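You operate a simulated robot arm through the tools that you are given. There is no shell and no other tool. Be economical: measure what you need, move in short steps, check, and stop when the job is done.

You run a simulated robot arm. Do the job below in one go: nothing can be reset, and whatever is moved stays where it is left.

TASK
Put things in order on the desk top. At the end: the purple scent pot stands where the yellow carton stood; the yellow sponge stands on top of the green notebook; the yellow carton stands on top of the pink paper stack; the yellow board wiper stands where the purple scent pot stood; whatever was shut is shut again. Leave all else as you found it, and nothing knocked over.

It is judged by the outcome, as a careful person would: the job done as asked, and still so three seconds after it is handed in. It fails if anything else is knocked over, pushed out of place, dropped, spilled or broken.

THE ROBOT
A 7-joint arm with a two-finger parallel gripper, fixed in place. Base frame: the origin is at the foot of the arm, x ahead of it, y to its left, z up; the work surface is at about z = 770. Readings come in mm, rad, newtons and seconds.
With the tool pointing down near the work surface it reaches from about 300 to 700 mm from the base axis. Its first joint turns from -1.152 to 1.152 rad. Payload 1.57 kg.
The TCP is the grasp point between the finger pads, 30 mm short of the fingertips. In the tool frame z runs along the fingers and y along their closing line. The gripper opens to 110 mm. The fingers are 24 mm wide and 12 mm thick; the gripper's body (48 by 112 mm) begins 78 mm behind the TCP.
Orientation is told as [roll, pitch, yaw] about the base's x, y, z axes, in that order, counted from this pose: with the fingers straight down and closing along the base's y, the tool's x points along the base's -x, its y along +y and its z along -z.

THE INTERFACE
- The arm moves only by the tool jog_arm. Its argument "deltas" is a list of rows, each an object of numbers (a shift or turn left out is 0, a gripper value left out holds the last): "grip": the finger opening in mm, from 0 to 110; "tx", "ty", "tz": the shift along the tool's x, y, z in mm; "wx", "wy", "wz": the turn, a rotation vector about the tool's x, y, z in degrees. In form: [{"grip": .., "tx": .., "ty": .., "tz": .., "wx": .., "wy": .., "wz": ..}, ...]. A call has 1 to 8 rows; each row shifts and turns the commanded pose from where the row before left it, along the tool's axes as they then stand. Rows are played at 5 a second. More than 50 mm and 0.15 rad between two rows, or a gripper value outside its range, and nothing of the call is played. A pose out of reach is approached as far as the arm can. The call stops where the force on the tool passes 40 N (or 10 N more than at its start, if that is more) or the arm is blocked; 0.2 s more then pass. The fingers move at their own pace (about 108 mm/s each) and stop on an object; they squeeze with about 42 N. The grip force told is the motor's: it shows also when the fingers shut on nothing. Time passes only in rows, and 0.2 s behind the last, so rows that do not move let the fingers close. The reply holds the time, the measured pose of the TCP, the force on the tool along the base axes, the opening and the grip force, in the units named above and with some noise.
- Cameras (640 x 400 px; columns grow to the right, rows downward): "scene" is fixed at [186.3, -418.9, 1367.3]; the picture's right is [0.53, -0.85, 0.00], its down [-0.68, -0.42, -0.59] and it looks along [0.51, 0.31, -0.80] (base axes); focal length 325 px, centre (320, 200). "wrist" rides on the gripper at [-36, 0, -80] in the tool frame; the picture's right is [0.00, -1.00, 0.00], its down [0.97, 0.00, -0.24] and it looks along [0.24, 0.00, 0.97] (tool axes); focal length 218 px, centre (320, 200).
- get_image(camera): a new picture of that camera. It takes no simulated time.
- locate(camera, pixels): for up to 12 pixels [column, row] of the newest picture of that camera ("zoom" is the newest enlarged one), the place [x, y, z] in the base frame of the surface seen there, good to about 2 mm, but the place of the scene camera against the robot may be out by one fixed shift of up to 25 mm in any direction. It takes no simulated time.
- zoom(camera, box): a new picture of the part [left, top, right, bottom] of that camera's present view, enlarged. It takes no simulated time.
- hand_in(): hands the job in; it is judged then, once.

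Work in short steps. Measure before you move; look again where a grasp or a placing could have gone wrong, and mend it. You have 80 turns and 54 pictures in all, those below and enlarged ones among them. Open the gripper and draw the arm clear of the work before you hand the job in, unless the task says otherwise; then end with one line.

The tools are called as a command line: name --argument value ..., lists and objects as JSON in quotes. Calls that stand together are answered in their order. jog_arm: Moves the arm, as the interface text tells. Its arguments: {"type":"object","properties":{"deltas":{"type":"array"}},"required":["deltas"]} The other tools are called the same way: get_image (camera) takes a picture; locate (camera, pixels) gives the place of the surface under pixels of a picture; zoom (camera, box) takes an enlarged picture of a part of a camera's view; hand_in () hands the job in.

At the start:

```text
time: 0.0
tool_pos: [397.2, -56.8, 1065.3]
ee_rot: [-0.001, 0.0, -0.001]
contact_force: [0.2, 0.6, -0.1]
width: 109.9
grip_force: 0.1
```

scene: 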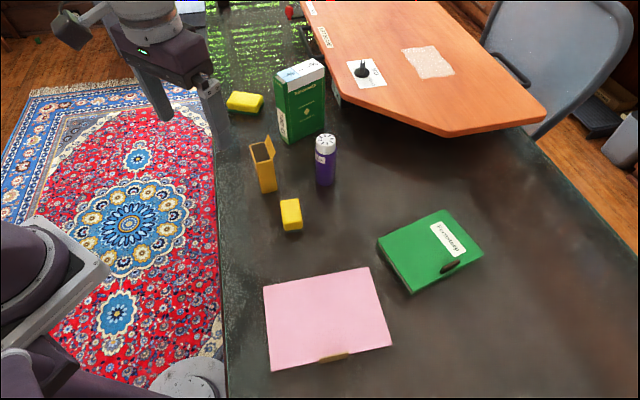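
wrist: 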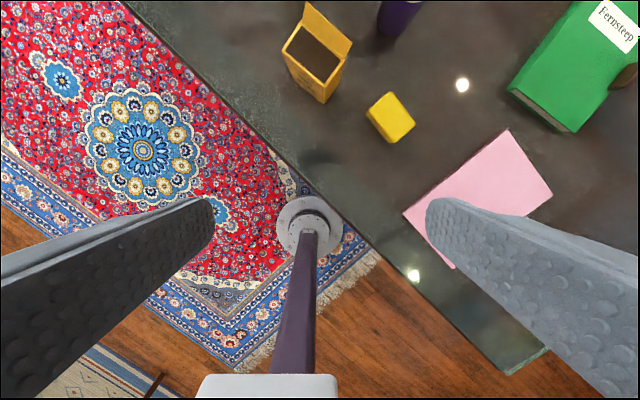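

The scene shows two small yellow blocks, at (245,102) and (291,214), a carton at (263,165) with its lid up, and a purple pot at (325,160). I'll enlarge both areas to tell them apart.

zoom --camera "scene" --box '[210, 50, 370, 150]'

zoom --camera "scene" --box '[230, 130, 358, 240]'

zoom --camera "scene" --box '[250, 200, 500, 380]'

```text
4.00 times, centred on (290, 100) of scene
```

zoom: 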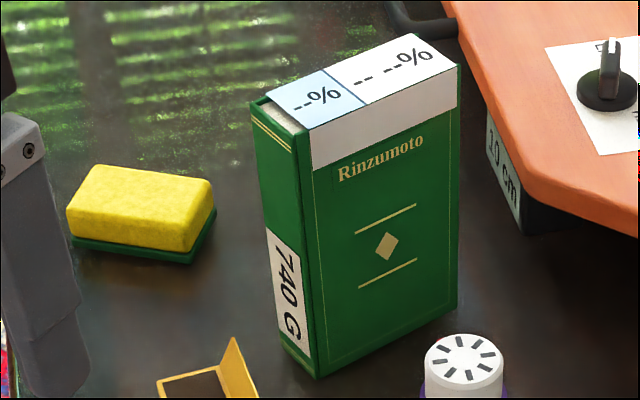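

```text
3.64 times, centred on (294, 185) of scene
```

zoom: 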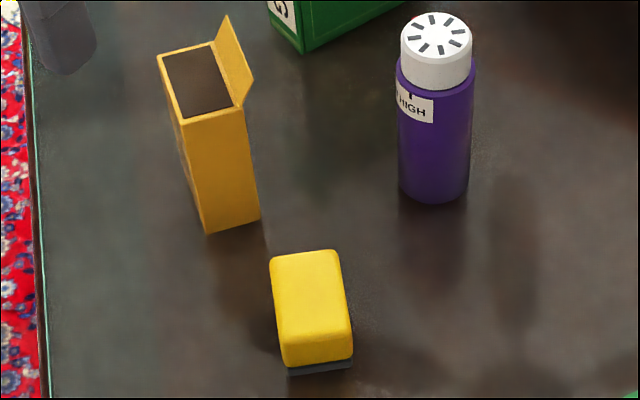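

```text
2.22 times, centred on (375, 290) of scene
```

zoom: 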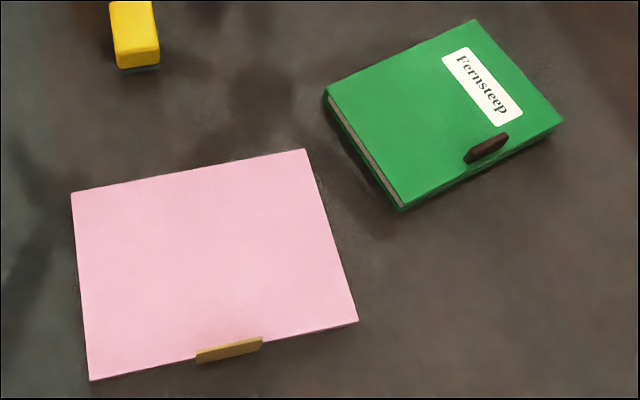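

The block at (245,102), with a green scouring underside, is the sponge. The one at (291,214), with a grey felt base, is the board wiper. Next I'll locate points in both cameras so I can find the scene camera's shift.

locate --camera "scene" --pixels '[[291, 209], [325, 140], [263, 153], [245, 99], [264, 285], [371, 267], [391, 346], [271, 370], [378, 238], [443, 210], [482, 250], [410, 291]]'

locate --camera "wrist" --pixels '[[388, 116], [507, 130], [552, 192], [404, 212], [312, 55], [508, 88], [573, 132], [400, 5], [402, 20], [284, 48], [325, 84], [342, 57]]'

```text
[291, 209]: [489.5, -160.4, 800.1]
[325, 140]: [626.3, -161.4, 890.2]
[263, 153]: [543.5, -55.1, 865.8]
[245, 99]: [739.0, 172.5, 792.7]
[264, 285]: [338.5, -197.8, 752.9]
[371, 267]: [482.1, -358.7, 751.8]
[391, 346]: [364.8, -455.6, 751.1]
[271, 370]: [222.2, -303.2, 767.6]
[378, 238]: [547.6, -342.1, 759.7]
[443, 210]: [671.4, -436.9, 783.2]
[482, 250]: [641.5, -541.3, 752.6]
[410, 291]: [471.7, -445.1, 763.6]
```

```text
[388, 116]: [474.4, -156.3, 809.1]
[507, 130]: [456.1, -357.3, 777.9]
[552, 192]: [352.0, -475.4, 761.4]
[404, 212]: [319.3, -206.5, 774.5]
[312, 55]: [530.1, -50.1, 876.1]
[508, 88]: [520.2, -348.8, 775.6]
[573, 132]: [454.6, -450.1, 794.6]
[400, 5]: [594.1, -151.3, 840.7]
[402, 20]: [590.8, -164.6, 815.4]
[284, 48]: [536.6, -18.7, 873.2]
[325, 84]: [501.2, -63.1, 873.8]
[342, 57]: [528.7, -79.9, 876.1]
```

The shift looks to be about (+15, -4, -12). The carton goes first: about 56 × 32 mm, with its long axis about 51° from x and the lid hinged on a long side. I'll hover above it, turned to close along the long axis so the fingers miss the lid.

jog_arm --deltas '[{"tx": -40, "tz": 0, "ty": 2}, {"tx": -40, "tz": 10, "ty": 2}, {"tx": -38, "tz": 10, "ty": 2}, {"wz": 7.7}, {"wz": 7.7}, {"wz": 7.7}, {"wz": 7.7}, {"wz": 7.7}]'

get_image --camera "wrist"

```text
time: 1.8
tool_pos: [515.8, -50.7, 1044.7]
ee_rot: [0.0, 0.001, -0.674]
contact_force: [0.0, -0.4, 0.2]
width: 109.7
grip_force: 0.0
```

```text
48 pictures are left
```

wrist: 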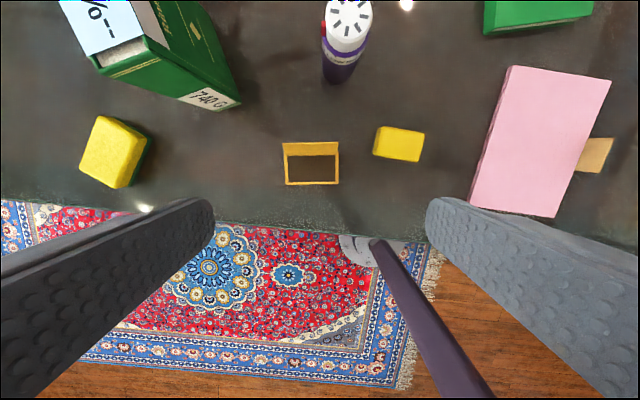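

The carton at (312,170) is square with the gripper. From this same view I'll locate its rim, the lid edge, the pot lid, the wiper, the sponge and the pink stack.

locate --camera "wrist" --pixels '[[286, 183], [338, 183], [338, 155], [311, 143], [349, 20], [398, 143], [112, 150], [508, 68], [609, 83], [555, 216], [472, 205], [100, 60]]'

locate --camera "wrist" --pixels '[[285, 157], [330, 8], [371, 15], [345, 82], [376, 155], [421, 161], [424, 133], [379, 127], [600, 142], [580, 150], [400, 200], [250, 130]]'

```text
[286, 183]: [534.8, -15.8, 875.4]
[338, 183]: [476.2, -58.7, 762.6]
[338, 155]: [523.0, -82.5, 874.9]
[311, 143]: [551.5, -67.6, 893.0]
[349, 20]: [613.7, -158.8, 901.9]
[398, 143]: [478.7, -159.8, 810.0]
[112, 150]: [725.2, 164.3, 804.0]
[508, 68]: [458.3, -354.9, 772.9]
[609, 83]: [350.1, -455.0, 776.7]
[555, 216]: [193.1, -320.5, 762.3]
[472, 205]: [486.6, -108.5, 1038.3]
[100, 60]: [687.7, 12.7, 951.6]
```

```text
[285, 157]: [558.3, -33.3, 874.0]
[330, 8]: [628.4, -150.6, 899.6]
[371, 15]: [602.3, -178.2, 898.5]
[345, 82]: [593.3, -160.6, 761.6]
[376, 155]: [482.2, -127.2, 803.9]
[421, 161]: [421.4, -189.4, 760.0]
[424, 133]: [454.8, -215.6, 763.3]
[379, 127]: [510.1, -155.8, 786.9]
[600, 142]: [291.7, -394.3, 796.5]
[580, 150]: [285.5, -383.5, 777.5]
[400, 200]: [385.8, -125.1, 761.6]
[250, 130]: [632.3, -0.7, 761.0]
```

The carton's rim centre is (529,-48.5), with the rim at z≈875, the lid top at about 893 and the table at about 762. I'll centre over it, come down to z=850 and close.

jog_arm --deltas '[{"tx": -8.9, "ty": 9.9, "grip": 90}, {"tz": 45}, {"tz": 45}, {"tz": 45}, {"tz": 40}, {"tz": 20}, {}]'

get_image --camera "wrist"

```text
time: 3.4
tool_pos: [525.7, -50.0, 849.3]
ee_rot: [0.001, -0.002, -0.672]
contact_force: [0.3, 0.1, 1.2]
width: 89.9
grip_force: 0.1
```

```text
47 pictures are left
```

wrist: 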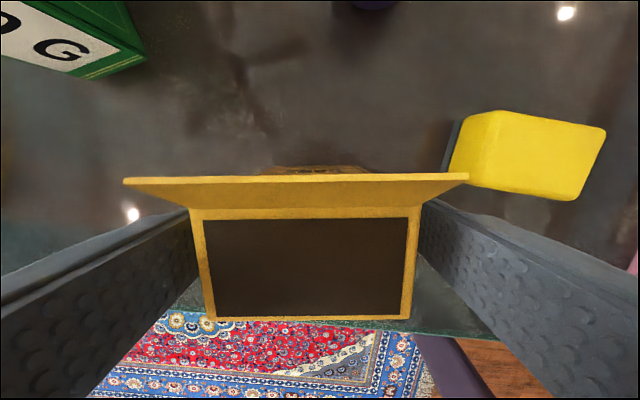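

The carton sits between the fingers, about 3 mm off to the left (columns 190–422). I'll recentre by 3 mm and close.

jog_arm --deltas '[{"ty": 3}, {"grip": 50}, {"grip": 50}, {}, {}]'

```text
time: 4.6
tool_pos: [528.4, -46.6, 850.5]
ee_rot: [0.0, 0.001, -0.672]
contact_force: [-0.5, 0.1, -0.1]
width: 60.8
grip_force: 42.0
```

The carton is held at 60.8 mm. I'll lift it 100 mm and start carrying it level toward the pink stack, whose centre is about (337,-325).

jog_arm --deltas '[{"tz": -15}, {"tz": -40}, {"tz": -45}, {"ty": -25, "tx": -2}, {"ty": -35, "tx": -3}, {"ty": -35, "tx": -3}, {"ty": -35, "tx": -3}, {"ty": -35, "tx": -3}]'

get_image --camera "wrist"

```text
time: 6.4
tool_pos: [436.7, -183.5, 949.3]
ee_rot: [0.0, 0.0, -0.673]
contact_force: [0.3, -0.9, -1.0]
width: 60.9
grip_force: 41.6
```

```text
46 pictures are left
```

wrist: 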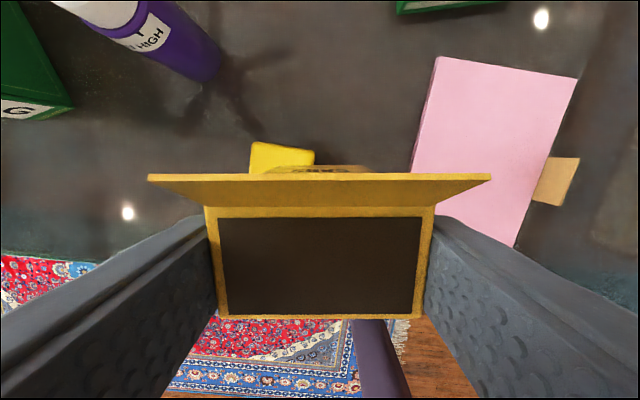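

The carton is held level. From here the pink stack's corners at (437,58), (576,78) and (515,246) and its edge tab at (560,180) are visible, so I'll locate them.

locate --camera "wrist" --pixels '[[440, 61], [572, 81], [513, 240], [540, 190], [558, 182], [570, 165], [480, 140], [500, 180], [420, 160], [600, 220]]'

```text
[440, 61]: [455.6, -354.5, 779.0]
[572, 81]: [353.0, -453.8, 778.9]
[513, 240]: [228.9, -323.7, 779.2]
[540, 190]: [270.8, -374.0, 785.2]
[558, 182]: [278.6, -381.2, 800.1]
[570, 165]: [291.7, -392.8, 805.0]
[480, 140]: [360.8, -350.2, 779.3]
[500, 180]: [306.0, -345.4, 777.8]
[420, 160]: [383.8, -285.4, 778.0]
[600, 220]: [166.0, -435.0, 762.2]
```

The stack's top is at z≈778.5, so the carton should touch down with the TCP at about 867. I'll carry it to (345,-322) and lower to 872.

jog_arm --deltas '[{"ty": -35, "tx": -3}, {"ty": -35, "tx": -3}, {"ty": -35, "tx": -3}, {"ty": -35, "tx": -3}, {"ty": -25.5, "tx": -2.5}, {"tz": 35}, {"tz": 30}, {"tz": 11}]'

get_image --camera "scene"

```text
time: 8.2
tool_pos: [347.5, -320.8, 876.2]
ee_rot: [0.0, 0.001, -0.673]
contact_force: [-0.4, 0.4, -0.8]
width: 60.6
grip_force: 42.1
```

```text
45 pictures are left
```

scene: 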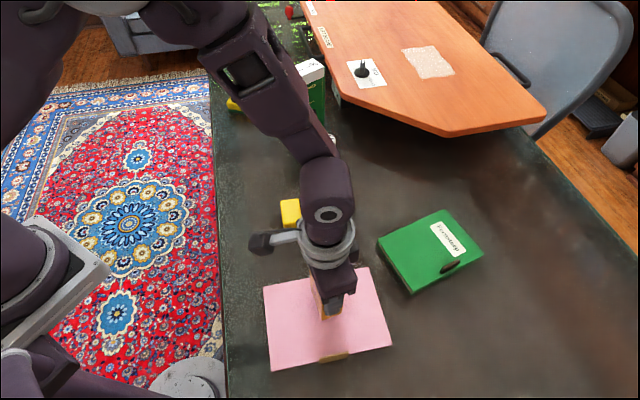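

The carton is over the middle of the stack. I'll lower it in small steps and watch the force.

jog_arm --deltas '[{"tz": 3}, {"tz": 2}, {"tz": 1}, {}]'

```text
time: 9.2
tool_pos: [347.5, -322.1, 868.9]
ee_rot: [0.001, 0.001, -0.674]
contact_force: [0.2, -0.1, -0.1]
width: 60.7
grip_force: 41.9
```

jog_arm --deltas '[{"tz": 1}, {"tz": 1}, {}]'

```text
time: 10.0
tool_pos: [347.1, -323.1, 866.9]
ee_rot: [-0.001, 0.0, -0.673]
contact_force: [-0.1, -0.4, 0.6]
width: 60.8
grip_force: 41.9
```

The force has only drifted slightly, so I'll keep lowering in 1 mm steps until there is clear contact.

jog_arm --deltas '[{"tz": 1}, {"tz": 0.5}, {}]'

```text
time: 10.8
tool_pos: [347.2, -323.0, 864.1]
ee_rot: [-0.001, 0.0, -0.671]
contact_force: [-0.8, 0.3, 0.1]
width: 60.5
grip_force: 42.0
```

There is still no clear contact, so I'll look at the base of the carton.

zoom --camera "scene" --box '[290, 270, 370, 335]'

jog_arm --deltas '[{"tz": 1}, {}]'

```text
6.15 times, centred on (330, 302) of scene
```

zoom: 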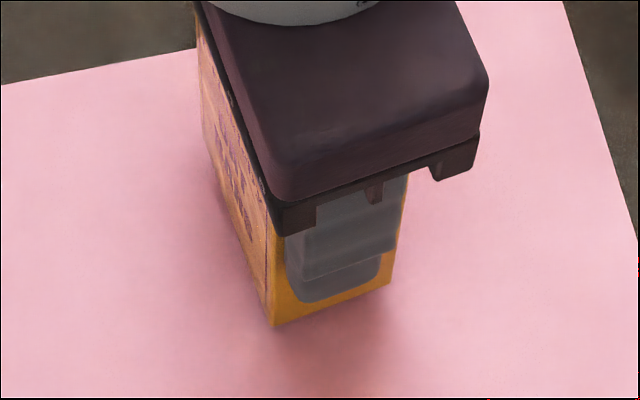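

```text
time: 11.4
tool_pos: [347.0, -322.2, 863.3]
ee_rot: [-0.001, 0.0, -0.673]
contact_force: [0.4, 0.5, -0.1]
width: 60.8
grip_force: 42.1
```

It looks a millimetre or two above the sheet. I'll continue gently.

jog_arm --deltas '[{"tz": 1}, {}, {}]'

jog_arm --deltas '[{"tz": 1}, {}, {}]'

```text
time: 12.2
tool_pos: [347.6, -322.0, 862.0]
ee_rot: [0.0, 0.001, -0.674]
contact_force: [-0.5, 0.1, -0.4]
width: 60.7
grip_force: 41.7
```

```text
time: 13.0
tool_pos: [346.4, -321.6, 861.6]
ee_rot: [0.001, 0.0, -0.672]
contact_force: [0.4, -0.6, -0.4]
width: 60.7
grip_force: 42.1
```

We are about 5 mm below the expected touchdown height with no force reading. I'll check whether the carton has slid in the grip.

get_image --camera "wrist"

zoom --camera "scene" --box '[290, 270, 370, 335]'

```text
43 pictures are left
```

wrist: 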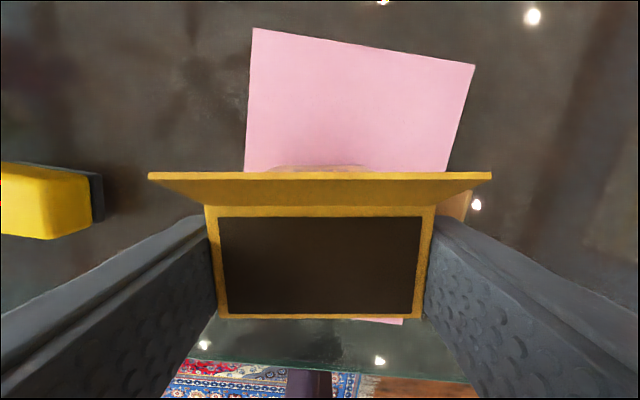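

```text
6.15 times, centred on (330, 302) of scene
```

zoom: 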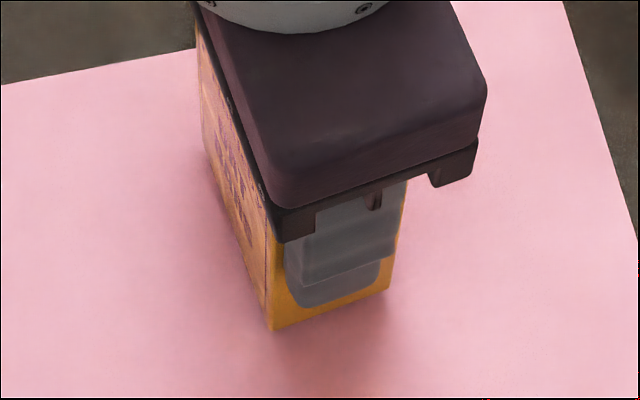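

It hasn't slipped: the rim is unchanged in the wrist view, and the base is still moving down in the scene. I'll continue down.

jog_arm --deltas '[{"tz": 1}, {}, {}]'

jog_arm --deltas '[{"tz": 1}, {}, {}]'

jog_arm --deltas '[{"tz": 1}, {}, {}]'

```text
time: 13.8
tool_pos: [346.0, -323.0, 860.8]
ee_rot: [0.0, 0.001, -0.672]
contact_force: [-0.6, -0.7, -0.4]
width: 60.9
grip_force: 41.5
```

```text
time: 14.6
tool_pos: [346.5, -321.6, 858.9]
ee_rot: [0.0, 0.001, -0.672]
contact_force: [0.0, -0.3, -0.6]
width: 60.5
grip_force: 41.8
```

```text
time: 15.4
tool_pos: [347.7, -321.8, 859.3]
ee_rot: [0.001, 0.0, -0.673]
contact_force: [-0.3, -0.1, 4.7]
width: 60.7
grip_force: 42.4
```

Contact: 4.7 N at z≈859, so the stack is about 9 mm thick. I'll open and rise straight up.

jog_arm --deltas '[{"grip": 66}, {"grip": 85}, {}, {"tz": -20}, {"tz": -45}, {"tz": -45}]'

get_image --camera "wrist"

```text
time: 16.8
tool_pos: [347.1, -322.0, 969.6]
ee_rot: [0.0, 0.0, -0.672]
contact_force: [0.5, -0.6, 1.0]
width: 85.0
grip_force: 0.0
```

```text
41 pictures are left
```

wrist: 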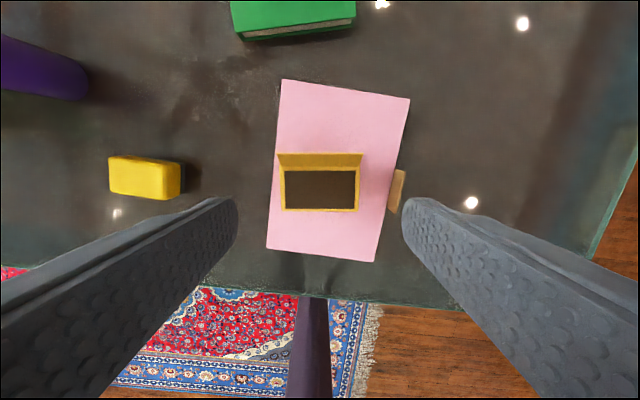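

The carton stands upright on the stack. The purple pot is next; I'll move over it, to about (600,-160), for a fresh measurement.

jog_arm --deltas '[{"ty": 35.5, "tx": -12.1, "tz": -5}, {"ty": 35.5, "tx": -12.1, "tz": -5}, {"ty": 35.5, "tx": -12.1, "tz": -5}, {"ty": 35.5, "tx": -12.1, "tz": -5}, {"ty": 35.5, "tx": -12.1, "tz": -5}, {"ty": 35.5, "tx": -12.1, "tz": -5}, {"ty": 35.5, "tx": -12.1, "tz": -5}, {"ty": 35.5, "tx": -12.1}]'

get_image --camera "wrist"

```text
time: 18.6
tool_pos: [603.3, -161.7, 1006.7]
ee_rot: [0.001, -0.002, -0.671]
contact_force: [0.0, 0.0, 0.6]
width: 85.0
grip_force: 0.0
```

```text
40 pictures are left
```

wrist: 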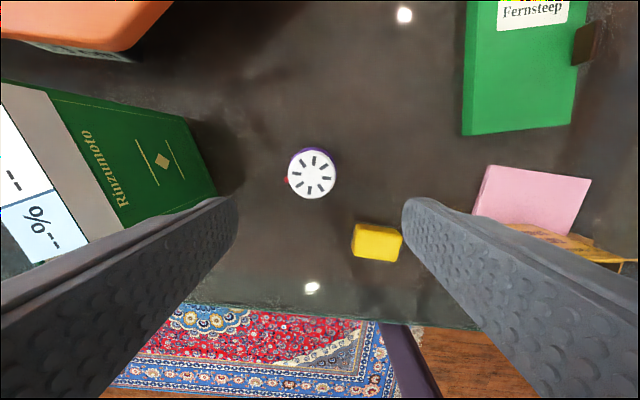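

The pot's lid is at (312,173), with a small red spot on its left side at (288,181). I'll enlarge that and locate the lid and its neighbours.

zoom --camera "wrist" --box '[260, 135, 360, 215]'

locate --camera "wrist" --pixels '[[312, 174], [291, 174], [333, 174], [312, 152], [312, 196], [289, 182], [325, 151], [377, 240], [215, 190], [300, 230], [185, 115], [112, 40]]'

```text
5.00 times, centred on (310, 175) of wrist
```

zoom: 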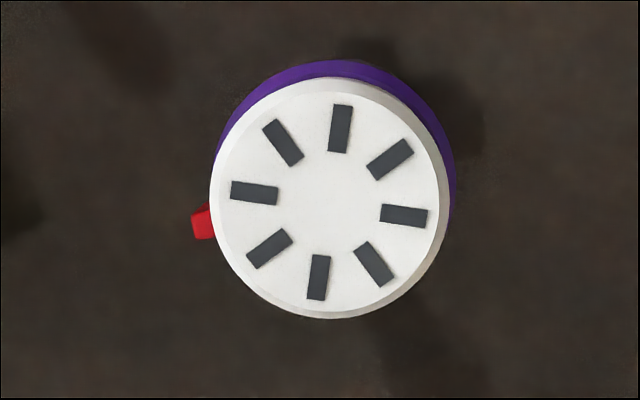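

```text
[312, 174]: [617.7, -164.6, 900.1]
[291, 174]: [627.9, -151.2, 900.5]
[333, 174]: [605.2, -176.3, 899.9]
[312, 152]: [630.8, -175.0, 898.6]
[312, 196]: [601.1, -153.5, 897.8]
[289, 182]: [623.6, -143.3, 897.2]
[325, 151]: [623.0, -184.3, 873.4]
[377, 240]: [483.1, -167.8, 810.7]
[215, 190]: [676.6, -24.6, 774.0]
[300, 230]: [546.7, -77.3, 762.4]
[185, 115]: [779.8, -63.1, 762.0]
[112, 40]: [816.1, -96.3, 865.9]
```

The red part is a small lever on the pot's +y side, nearly in line with the present closing line. I'll centre on the pot at (616,-164) and turn 50° so the fingers close along x, clear of the lever.

jog_arm --deltas '[{"tx": -11.4, "ty": 6.1}, {"wz": 8.4}, {"wz": 8.4}, {"wz": 8.4}, {"wz": 8.4}, {"wz": 8.4}, {"wz": 8.4}, {}]'

get_image --camera "wrist"

```text
time: 20.4
tool_pos: [612.0, -163.5, 1003.6]
ee_rot: [0.001, 0.0, -1.552]
contact_force: [0.5, 0.2, 0.3]
width: 84.8
grip_force: 0.0
```

```text
38 pictures are left
```

wrist: 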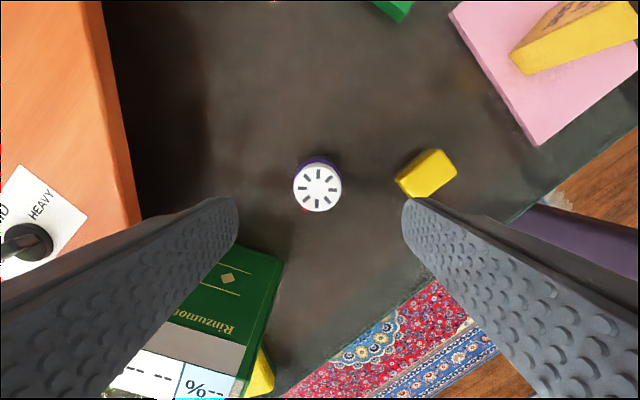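

The pot is centred, at (317,187). The tall green box and the shelf are close by, so I'll locate their nearest edges before coming down beside them.

locate --camera "wrist" --pixels '[[280, 262], [240, 375], [244, 348], [238, 258], [170, 330], [105, 60], [135, 210], [139, 190], [25, 230], [317, 187], [305, 212], [262, 350]]'

zoom --camera "scene" --box '[240, 40, 480, 190]'

```text
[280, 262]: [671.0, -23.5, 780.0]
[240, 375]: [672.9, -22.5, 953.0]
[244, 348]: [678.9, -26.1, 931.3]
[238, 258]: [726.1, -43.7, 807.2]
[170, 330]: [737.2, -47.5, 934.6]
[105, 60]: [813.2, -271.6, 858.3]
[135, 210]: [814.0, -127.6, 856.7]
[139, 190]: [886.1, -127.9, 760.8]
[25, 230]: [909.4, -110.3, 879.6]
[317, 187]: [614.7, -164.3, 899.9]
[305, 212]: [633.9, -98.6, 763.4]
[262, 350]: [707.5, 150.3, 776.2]
```

```text
2.67 times, centred on (360, 115) of scene
```

zoom: 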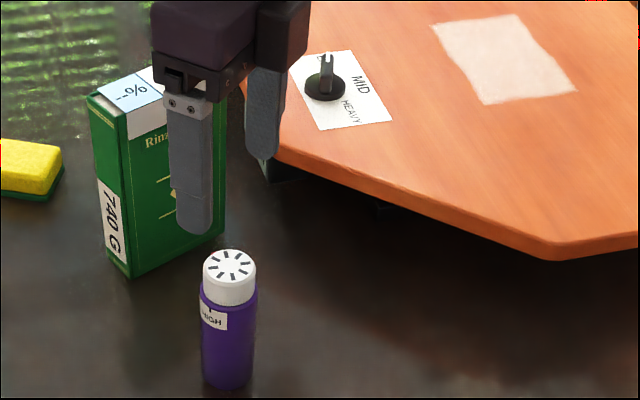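

There's about 90 mm of clearance to the box, and the shelf is farther still. I'll centre by 2.7 mm and come down to z≈842 around the pot's body.

jog_arm --deltas '[{"ty": 2.7}, {"tz": 45}, {"tz": 45}, {"tz": 40}, {"tz": 31}, {}]'

get_image --camera "wrist"

zoom --camera "scene" --box '[270, 90, 390, 200]'

```text
time: 21.8
tool_pos: [615.0, -163.2, 840.1]
ee_rot: [0.0, 0.001, -1.551]
contact_force: [0.1, 0.0, -0.1]
width: 84.8
grip_force: 0.0
```

```text
36 pictures are left
```

wrist: 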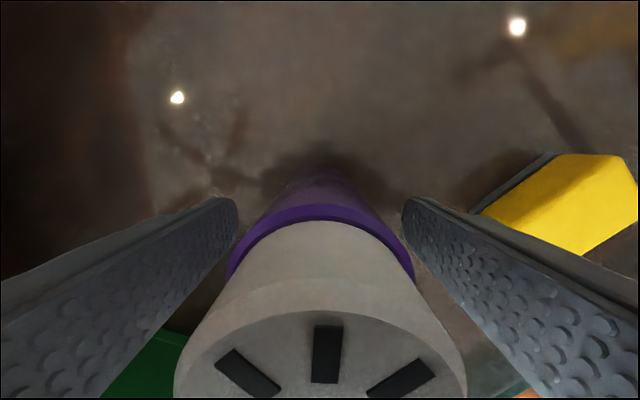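

```text
3.64 times, centred on (330, 145) of scene
```

zoom: 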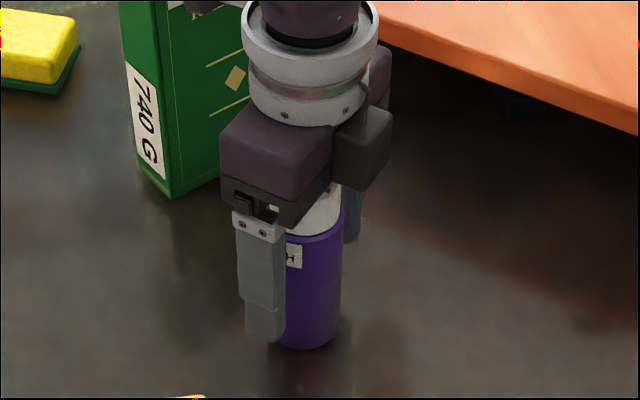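

The pot is well between the fingers and the palm clears the cap, so I'll close.

jog_arm --deltas '[{"grip": 60}, {"grip": 40}, {"grip": 35}, {}, {}]'

```text
time: 23.0
tool_pos: [615.3, -163.8, 840.8]
ee_rot: [0.001, 0.0, -1.552]
contact_force: [-0.3, 0.6, 0.0]
width: 46.8
grip_force: 41.4
```

The pot is held at 46.8 mm, centred at (615.3,-163.8). I'll lift it 40 mm and carry it to the carton's old place at (528.5,-47.5).

jog_arm --deltas '[{"tz": -15}, {"tz": -25}, {"tx": 20, "ty": -25}, {"tx": 30, "ty": -25}, {"tx": 35, "ty": -20}, {"tx": 32.6, "ty": -14.8}, {}]'

jog_arm --deltas '[{"tz": 20}, {"tz": 14}, {}, {}]'

```text
time: 24.6
tool_pos: [525.9, -46.2, 882.8]
ee_rot: [-0.002, 0.0, -1.552]
contact_force: [-0.2, 0.2, -1.5]
width: 46.9
grip_force: 42.1
```

```text
time: 25.6
tool_pos: [527.9, -46.4, 849.0]
ee_rot: [0.0, -0.001, -1.551]
contact_force: [0.1, -0.4, -2.7]
width: 47.1
grip_force: 42.2
```

We are about 8 mm above the touchdown height of 840.8, so I'll lower gently.

jog_arm --deltas '[{"tz": 4}, {"tz": 2}, {}, {}]'

jog_arm --deltas '[{"tz": 1}, {}, {}]'

jog_arm --deltas '[{"tz": 1}, {}, {}]'

```text
time: 26.6
tool_pos: [528.1, -46.7, 841.5]
ee_rot: [-0.001, 0.001, -1.551]
contact_force: [-0.3, 0.7, -2.5]
width: 47.1
grip_force: 42.2
```

```text
time: 27.4
tool_pos: [527.2, -46.6, 841.6]
ee_rot: [0.0, -0.001, -1.55]
contact_force: [0.5, 0.2, -1.6]
width: 47.1
grip_force: 41.7
```

```text
time: 28.2
tool_pos: [527.9, -46.6, 841.0]
ee_rot: [0.001, 0.0, -1.551]
contact_force: [-6.1, 1.6, 16.5]
width: 46.8
grip_force: 41.4
```

Contact. I'll ease back half a millimetre, open and rise clear.

jog_arm --deltas '[{"tz": -0.5}, {"grip": 52}, {"grip": 85}, {}, {"tz": -40}, {"tz": -45}, {"tz": -45}, {"tz": -20}]'

get_image --camera "wrist"

```text
time: 30.0
tool_pos: [527.9, -45.2, 994.3]
ee_rot: [0.001, 0.0, -1.551]
contact_force: [0.2, -0.3, 0.3]
width: 85.0
grip_force: 0.0
```

```text
34 pictures are left
```

wrist: 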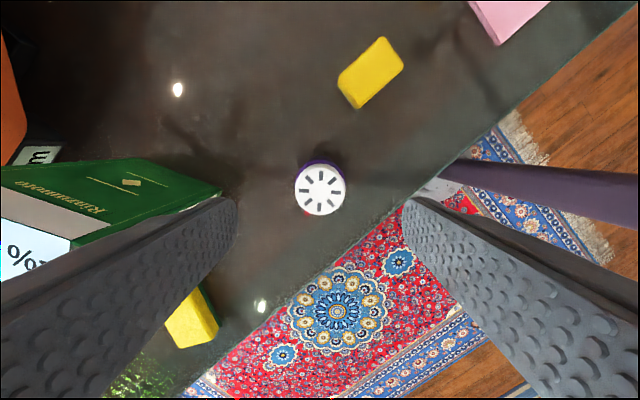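

The pot stands upright at the carton's old spot. Now the wiper at (370,73): I'll move over it and turn back to close along its length.

jog_arm --deltas '[{"tx": -38, "ty": -17}, {"tx": -38, "ty": -17, "wz": -8.2}, {"wz": -8.2}, {"wz": -8.2}, {"wz": -8.2}, {"wz": -8.2}, {"wz": -8}, {}]'

get_image --camera "wrist"

```text
time: 31.8
tool_pos: [494.0, -122.7, 991.9]
ee_rot: [0.001, 0.001, -0.695]
contact_force: [-0.8, -0.3, -0.2]
width: 85.1
grip_force: 0.1
```

```text
33 pictures are left
```

wrist: 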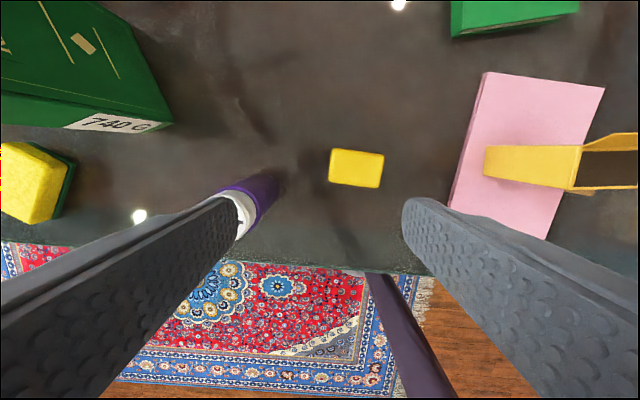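

The wiper is at (356,168). I'll locate its top corners.

locate --camera "wrist" --pixels '[[333, 152], [381, 157], [378, 183], [332, 180], [356, 168], [330, 167], [384, 170], [400, 60]]'

zoom --camera "wrist" --box '[310, 130, 410, 205]'

```text
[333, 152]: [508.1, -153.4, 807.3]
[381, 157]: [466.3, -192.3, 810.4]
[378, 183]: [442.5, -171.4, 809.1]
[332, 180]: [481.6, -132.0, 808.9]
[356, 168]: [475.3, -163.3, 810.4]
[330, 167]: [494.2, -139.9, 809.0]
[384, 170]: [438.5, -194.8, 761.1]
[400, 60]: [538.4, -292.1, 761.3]
```

```text
5.33 times, centred on (360, 168) of wrist
```

zoom: 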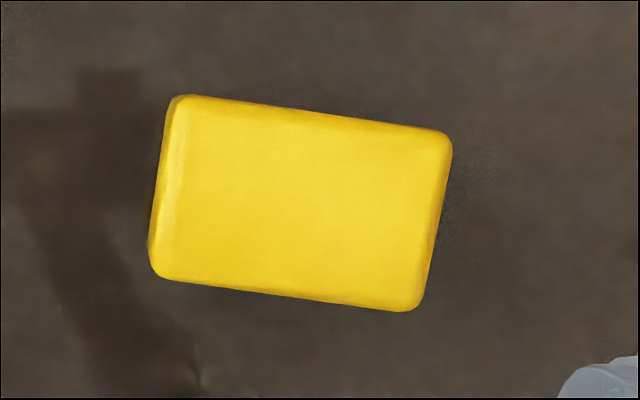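

The wiper's centre is (474.6,-162.3) and its long axis is about 43°. I'll line up, coming down to z≈808 so the fingertips stay 8 mm off the desk.

jog_arm --deltas '[{"tx": -10.4, "ty": -42.8}, {"wz": 7.5}, {"tz": 40}, {"tz": 40}, {"tz": 40}, {"tz": 35}, {"tz": 28}, {}]'

get_image --camera "wrist"

```text
time: 33.6
tool_pos: [476.7, -162.4, 809.7]
ee_rot: [0.0, -0.001, -0.828]
contact_force: [-0.4, 0.6, 1.0]
width: 84.8
grip_force: 0.0
```

```text
31 pictures are left
```

wrist: 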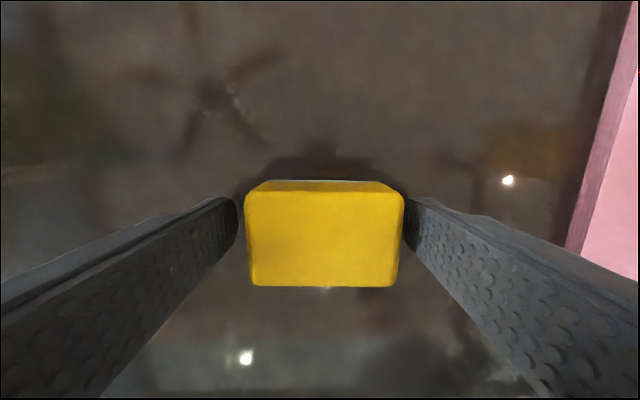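

Aligned and centred. I'll close.

jog_arm --deltas '[{"ty": -1.5, "grip": 70}, {"grip": 45}, {"grip": 45}, {}, {}]'

```text
time: 34.8
tool_pos: [475.2, -163.8, 809.0]
ee_rot: [-0.001, 0.0, -0.828]
contact_force: [-0.2, 0.5, 0.0]
width: 62.9
grip_force: 41.8
```

Held at 62.9 mm. I'll lift it 35 mm and carry it to the pot's old place at (615.3,-163.8).

jog_arm --deltas '[{"tz": -15}, {"tz": -20}, {"tx": -23.7, "ty": 25.8}, {"tx": -23.7, "ty": 25.8}, {"tx": -23.7, "ty": 25.8}, {"tx": -23.6, "ty": 25.8}, {}, {}]'

jog_arm --deltas '[{"tz": 18}, {"tz": 11}, {}, {}]'

jog_arm --deltas '[{"tz": 2}, {"tz": 1}, {}, {}]'

```text
time: 36.6
tool_pos: [617.9, -163.8, 843.4]
ee_rot: [-0.001, 0.0, -0.827]
contact_force: [-0.6, 0.0, -0.6]
width: 62.8
grip_force: 41.9
```

```text
time: 37.6
tool_pos: [615.4, -163.9, 813.4]
ee_rot: [-0.001, 0.0, -0.828]
contact_force: [0.6, 0.0, -0.9]
width: 62.8
grip_force: 42.0
```

```text
time: 38.6
tool_pos: [615.2, -163.9, 810.8]
ee_rot: [0.001, -0.001, -0.828]
contact_force: [1.0, 0.8, -0.6]
width: 62.7
grip_force: 42.0
```

About 2 mm above the desk; final fine steps.

jog_arm --deltas '[{"tz": 1}, {}, {}]'

jog_arm --deltas '[{"tz": 1}, {}, {}]'

```text
time: 39.4
tool_pos: [617.0, -163.1, 809.5]
ee_rot: [0.0, 0.001, -0.826]
contact_force: [-0.3, 0.5, -0.3]
width: 62.7
grip_force: 42.7
```

```text
time: 40.2
tool_pos: [615.5, -163.2, 810.0]
ee_rot: [0.002, -0.002, -0.83]
contact_force: [0.4, 0.0, 0.3]
width: 62.8
grip_force: 42.2
```

jog_arm --deltas '[{"tz": 1}, {}, {}]'

```text
time: 41.0
tool_pos: [615.5, -163.0, 808.8]
ee_rot: [0.001, -0.001, -0.827]
contact_force: [-1.3, 1.7, 8.4]
width: 62.7
grip_force: 41.9
```

Contact at 8.4 N. I'll release and rise, then look.

jog_arm --deltas '[{"grip": 68}, {"grip": 85}, {}, {"tz": -40}, {"tz": -45}, {"tz": -45}, {"tz": -45}]'

get_image --camera "wrist"

get_image --camera "scene"

```text
time: 42.6
tool_pos: [615.2, -164.7, 984.1]
ee_rot: [-0.002, 0.001, -0.828]
contact_force: [0.2, -0.6, 0.0]
width: 84.8
grip_force: 0.1
```

```text
30 pictures are left
```

wrist: 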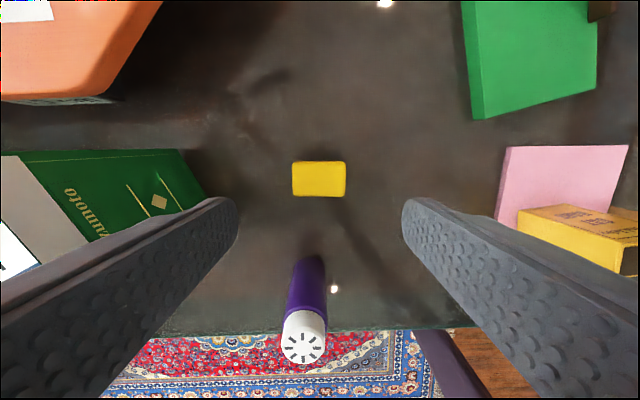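

```text
29 pictures are left
```

scene: 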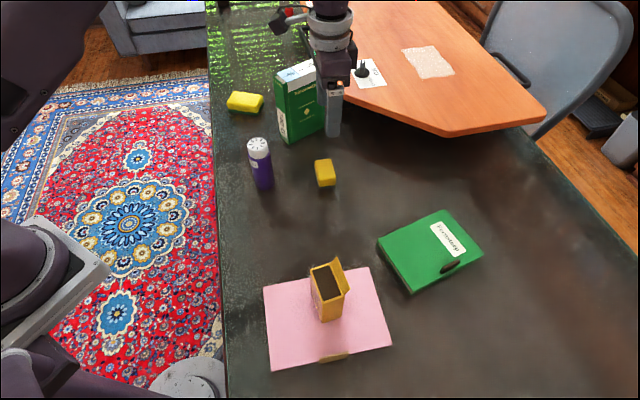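

Pot, wiper and carton are all standing properly. Next is the sponge: I'll rise well above the tall box (top ≈953) and swing toward (600,130) to measure it.

jog_arm --deltas '[{"tz": -48}, {"tz": -40, "tx": 32, "ty": 27}, {"tx": 32.5, "ty": 27}, {"tx": 32.5, "ty": 27}, {"tx": 32.5, "ty": 27}, {"tx": 32.5, "ty": 27}, {"tx": 32.5, "ty": 27}, {"tx": 32.5, "ty": 27}]'

get_image --camera "wrist"

```text
refused: row 2 steps farther than a row can; nothing moved
```

```text
28 pictures are left
```

wrist: 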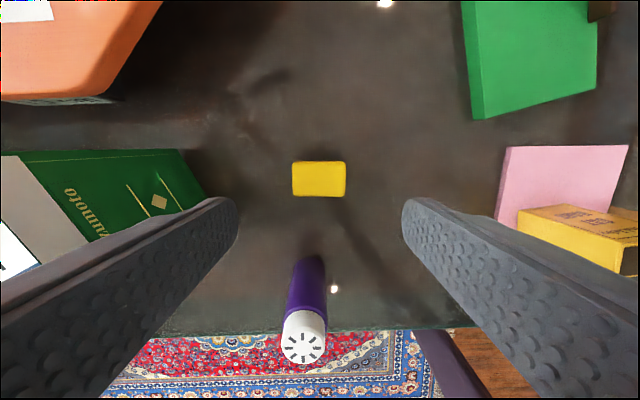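

Row 2 was too long (52 mm), so nothing moved. I'll resend it with smaller steps.

jog_arm --deltas '[{"tz": -48}, {"tz": -20, "tx": 32, "ty": 27}, {"tx": 32.5, "ty": 27}, {"tx": 32.5, "ty": 27}, {"tx": 32.5, "ty": 27}, {"tx": 32.5, "ty": 27}, {"tx": 32.5, "ty": 27}, {"tx": 32.5, "ty": 27}]'

get_image --camera "wrist"

```text
time: 44.4
tool_pos: [597.4, 131.0, 1049.4]
ee_rot: [0.0, -0.001, -0.826]
contact_force: [0.5, 0.6, 0.1]
width: 84.9
grip_force: 0.1
```

```text
27 pictures are left
```

wrist: 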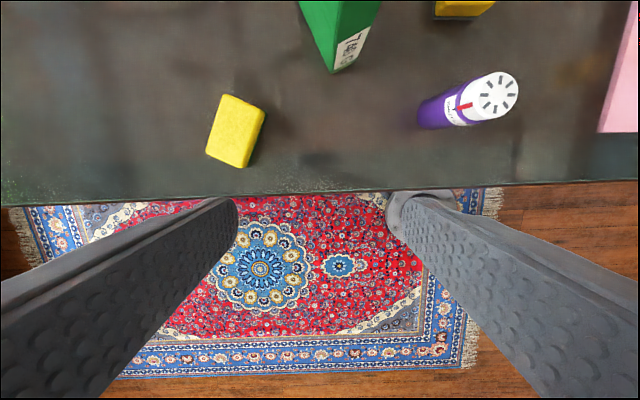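

The sponge is at (235,131). I'll locate its corners and the box's near corner.

locate --camera "wrist" --pixels '[[222, 95], [264, 113], [242, 165], [208, 152], [235, 130], [243, 167], [334, 70], [300, 5], [366, 35], [230, 112], [222, 155], [150, 110]]'

zoom --camera "wrist" --box '[170, 70, 330, 190]'

```text
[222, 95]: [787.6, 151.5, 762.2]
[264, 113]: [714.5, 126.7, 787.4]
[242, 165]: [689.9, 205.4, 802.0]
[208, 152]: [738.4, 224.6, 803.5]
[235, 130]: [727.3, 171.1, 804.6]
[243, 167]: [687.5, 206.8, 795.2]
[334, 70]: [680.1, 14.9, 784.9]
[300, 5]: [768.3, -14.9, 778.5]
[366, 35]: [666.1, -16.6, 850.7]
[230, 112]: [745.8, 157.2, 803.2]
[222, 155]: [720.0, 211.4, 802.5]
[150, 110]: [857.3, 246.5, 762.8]
```

```text
3.33 times, centred on (250, 130) of wrist
```

zoom: 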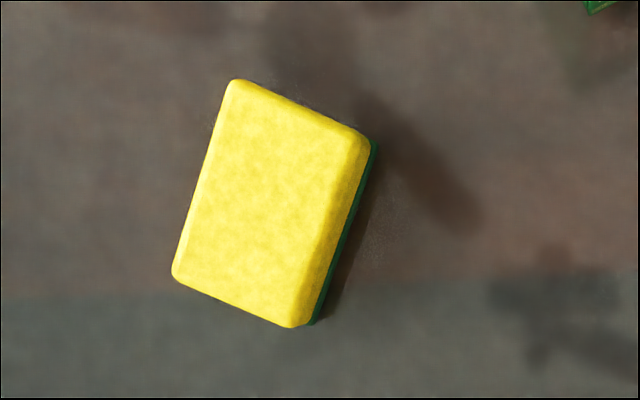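

The sponge's centre is about (727,173), its top about 804, its long axis about 109° and its size about 84 × 52. That's 747 mm out, beyond straight-down reach, so I'll tip the fingers outward and close on its short ends. First I turn to yaw +19° and open wide.

jog_arm --deltas '[{"wz": -8.3, "grip": 109}, {"wz": -8.3}, {"wz": -8.3}, {"wz": -8.3}, {"wz": -8.3}, {"wz": -8.3}, {"wz": -8.3}, {"wz": -8.3}]'

jog_arm --deltas '[{"wy": -5}, {"wy": -5}, {"wy": -5}, {"wy": -5}, {}]'

get_image --camera "wrist"

```text
time: 46.2
tool_pos: [601.6, 131.2, 1051.8]
ee_rot: [0.001, 0.0, 0.333]
contact_force: [0.4, 0.4, 0.1]
width: 109.1
grip_force: 0.1
```

```text
time: 47.4
tool_pos: [601.8, 132.6, 1049.0]
ee_rot: [0.0, -0.351, 0.332]
contact_force: [0.4, 0.7, -0.2]
width: 109.0
grip_force: 0.1
```

```text
25 pictures are left
```

wrist: 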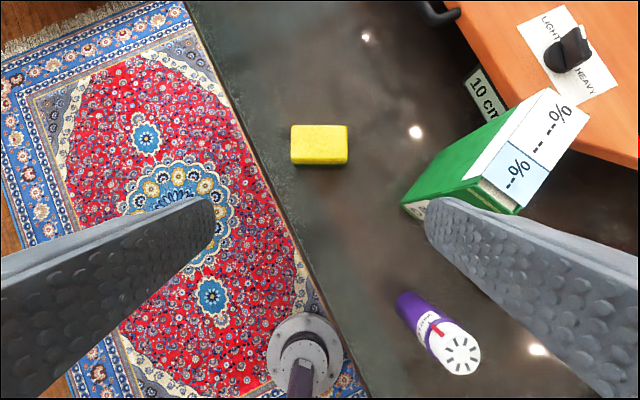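

Sponge and gripper are now parallel. I'll re-locate the sponge from this view.

locate --camera "wrist" --pixels '[[293, 128], [345, 128], [345, 157], [293, 157], [319, 142], [319, 128], [319, 160]]'

```text
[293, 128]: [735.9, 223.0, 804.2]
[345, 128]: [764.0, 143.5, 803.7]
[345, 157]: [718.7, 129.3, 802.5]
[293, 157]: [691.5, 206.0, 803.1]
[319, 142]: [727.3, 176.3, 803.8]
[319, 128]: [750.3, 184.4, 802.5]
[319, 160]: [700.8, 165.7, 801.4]
```

The centre is (727.5,175.5) and the alignment is good. I'll approach to hover at z≈860 with the 20° tilt and check that the arm really reaches.

jog_arm --deltas '[{"tx": -9.5, "tz": 37}, {"tx": -9.5, "tz": 37}, {"tx": -9.5, "tz": 37}, {"tx": -9.5, "tz": 37}, {"tx": -9.5, "tz": 37}, {"tx": -9.5, "tz": 37}, {}]'

get_image --camera "wrist"

```text
time: 49.0
tool_pos: [722.0, 174.3, 859.0]
ee_rot: [0.001, -0.349, 0.332]
contact_force: [0.3, -0.9, -1.0]
width: 109.0
grip_force: 0.1
```

```text
24 pictures are left
```

wrist: 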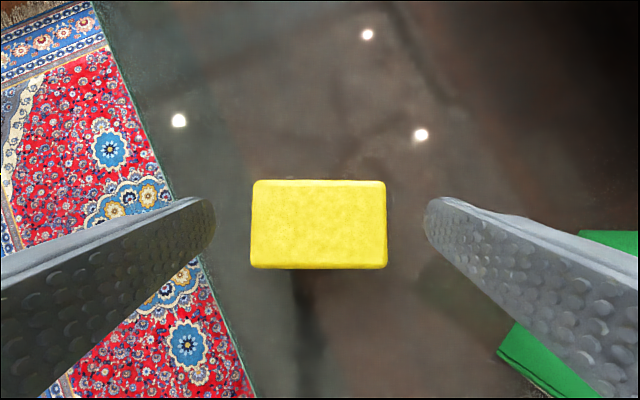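

Reached, and the sponge is centred at (319,224). Now straight down to z≈808, in steps.

jog_arm --deltas '[{"tx": 4.9, "tz": 16.5}, {"tx": 4.9, "tz": 16.5}, {"tx": 4.9, "tz": 16}, {}, {}]'

get_image --camera "wrist"

```text
time: 50.2
tool_pos: [724.3, 174.3, 810.2]
ee_rot: [0.001, -0.35, 0.332]
contact_force: [-0.2, 0.4, -0.1]
width: 109.1
grip_force: 0.0
```

```text
23 pictures are left
```

wrist: 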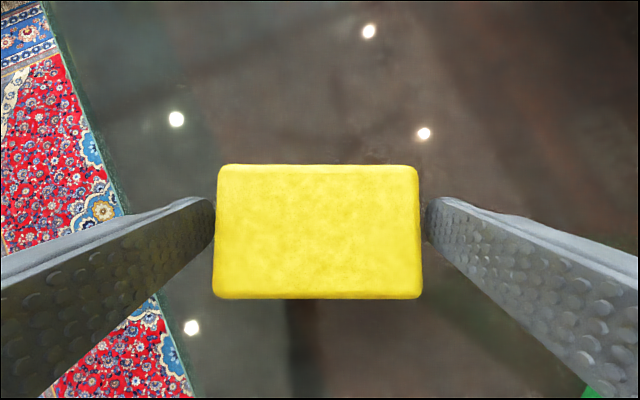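

The fingers straddle the sponge evenly. I'll go 3 mm lower and close.

jog_arm --deltas '[{"tx": 1, "tz": 2.8}, {"grip": 90}, {"grip": 75}, {"grip": 75}, {}, {}]'

```text
time: 51.6
tool_pos: [725.4, 173.9, 807.5]
ee_rot: [0.0, -0.35, 0.332]
contact_force: [-0.2, 0.8, 2.4]
width: 90.4
grip_force: 42.0
```

Held at 90.4 mm. I'll lift straight up 80 mm and check the grip.

jog_arm --deltas '[{"tx": -5, "tz": -14}, {"tx": -10, "tz": -28}, {"tx": -13, "tz": -34}, {}]'

get_image --camera "wrist"

```text
time: 52.6
tool_pos: [726.0, 171.0, 887.3]
ee_rot: [-0.002, -0.348, 0.331]
contact_force: [1.1, 0.6, -0.1]
width: 90.7
grip_force: 41.6
```

```text
22 pictures are left
```

wrist: 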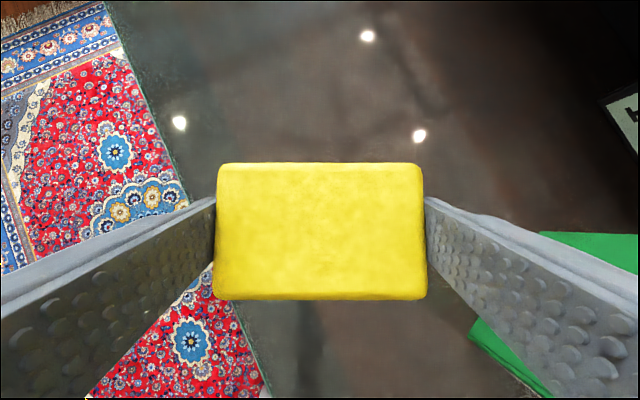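

The grip is firm and level. I'll draw back inward and up, clear of the box, to about (537,106,997).

jog_arm --deltas '[{"tx": 25, "tz": -28.7}, {"tx": 25, "tz": -28.7}, {"tx": 25, "tz": -28.7}, {"tx": 25, "tz": -28.7}, {"tx": 25, "tz": -28.7}, {"tx": 25, "tz": -28.7}, {}]'

```text
time: 54.2
tool_pos: [537.4, 111.9, 1000.5]
ee_rot: [0.0, -0.35, 0.33]
contact_force: [-0.4, -0.1, -0.3]
width: 90.5
grip_force: 42.6
```

Next I swing around the base in small arc steps (4.4° each) toward the notebook, keeping the sponge level and above everything.

jog_arm --deltas '[{"tx": 6.4, "ty": -41.6, "tz": -2.3, "wx": 1.51, "wz": 4.13}, {"tx": 6.4, "ty": -41.6, "tz": -2.3, "wx": 1.51, "wz": 4.13}, {"tx": 6.4, "ty": -41.6, "tz": -2.3, "wx": 1.51, "wz": 4.13}, {"tx": 6.4, "ty": -41.6, "tz": -2.3, "wx": 1.51, "wz": 4.13}, {"tx": 6.4, "ty": -41.6, "tz": -2.3, "wx": 1.51, "wz": 4.13}, {"tx": 6.4, "ty": -41.6, "tz": -2.3, "wx": 1.51, "wz": 4.13}, {}]'

```text
time: 55.8
tool_pos: [532.9, -140.2, 997.9]
ee_rot: [0.001, -0.348, -0.13]
contact_force: [0.1, 0.3, -0.7]
width: 90.5
grip_force: 42.2
```

The arc is as planned (level, z≈998). I'll do the second half.

jog_arm --deltas '[{"tx": 6.4, "ty": -41.6, "tz": -2.3, "wx": 1.51, "wz": 4.13}, {"tx": 6.4, "ty": -41.6, "tz": -2.3, "wx": 1.51, "wz": 4.13}, {"tx": 6.4, "ty": -41.6, "tz": -2.3, "wx": 1.51, "wz": 4.13}, {"tx": 6.4, "ty": -41.6, "tz": -2.3, "wx": 1.51, "wz": 4.13}, {"tx": 6.4, "ty": -41.6, "tz": -2.3, "wx": 1.51, "wz": 4.13}, {"tx": 6.4, "ty": -41.6, "tz": -2.3, "wx": 1.51, "wz": 4.13}, {}]'

get_image --camera "wrist"

```text
time: 57.4
tool_pos: [418.3, -365.9, 999.2]
ee_rot: [-0.001, -0.349, -0.59]
contact_force: [-0.5, 0.6, 0.1]
width: 90.4
grip_force: 42.1
```

```text
21 pictures are left
```

wrist: 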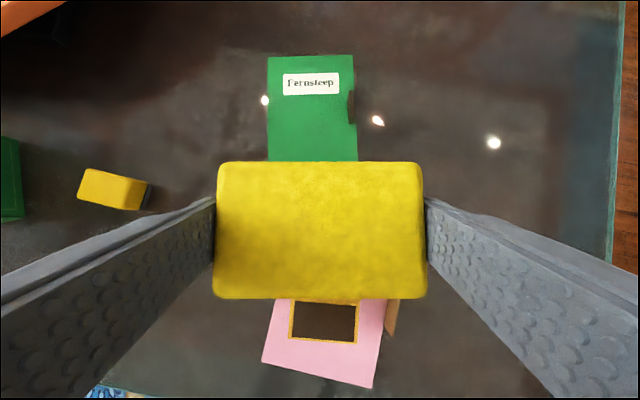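

The notebook is straight ahead and aligned, with its clasp at (351,105). I'll locate its corners, near edge and clasp.

locate --camera "wrist" --pixels '[[269, 58], [352, 56], [269, 157], [355, 155], [312, 130], [312, 110], [351, 92], [351, 118], [353, 105], [348, 105], [312, 158]]'

zoom --camera "wrist" --box '[250, 40, 378, 165]'

```text
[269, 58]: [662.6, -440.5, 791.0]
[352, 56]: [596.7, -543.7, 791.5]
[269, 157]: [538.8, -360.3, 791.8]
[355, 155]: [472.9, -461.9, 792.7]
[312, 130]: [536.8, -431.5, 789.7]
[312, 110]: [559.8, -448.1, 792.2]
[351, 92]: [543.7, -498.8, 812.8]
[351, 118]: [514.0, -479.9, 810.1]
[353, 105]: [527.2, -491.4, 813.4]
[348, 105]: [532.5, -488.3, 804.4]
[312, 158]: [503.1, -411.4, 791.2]
```

```text
3.20 times, centred on (314, 102) of wrist
```

zoom: 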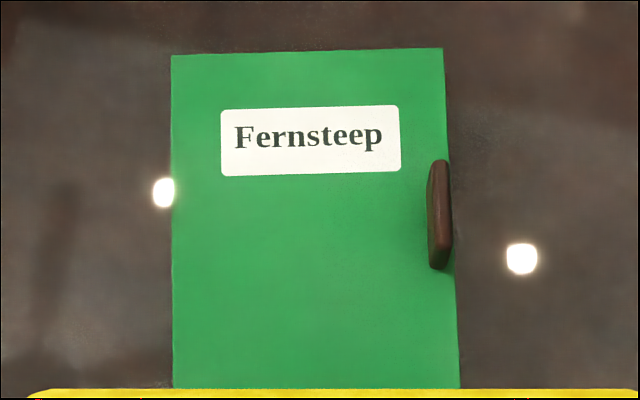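

The notebook top is z≈791 and the clasp spans u≈694–729 along the notebook's length. I'll set the sponge just short of the clasp, with the TCP at (516.5,-416.5), so the finger and clasp don't meet. First I come down to hover at z≈838.

jog_arm --deltas '[{"tx": -9.44, "ty": 2.5, "tz": 38.2}, {"tx": -9.44, "ty": 2.5, "tz": 38.2}, {"tx": -9.44, "ty": 2.5, "tz": 38.2}, {"tx": -9.44, "ty": 2.5, "tz": 38.2}, {"tx": -9.44, "ty": 2.5, "tz": 38.2}, {}]'

get_image --camera "wrist"

zoom --camera "scene" --box '[350, 170, 510, 300]'

```text
time: 58.8
tool_pos: [513.4, -414.8, 836.8]
ee_rot: [-0.003, -0.349, -0.588]
contact_force: [-0.3, -0.8, -0.3]
width: 90.4
grip_force: 42.1
```

```text
19 pictures are left
```

wrist: 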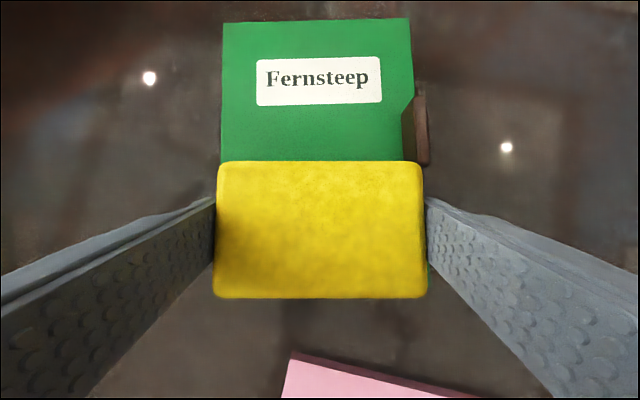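

```text
3.08 times, centred on (430, 235) of scene
```

zoom: 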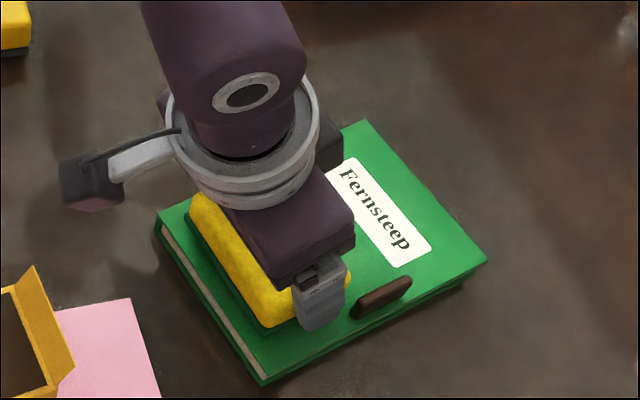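

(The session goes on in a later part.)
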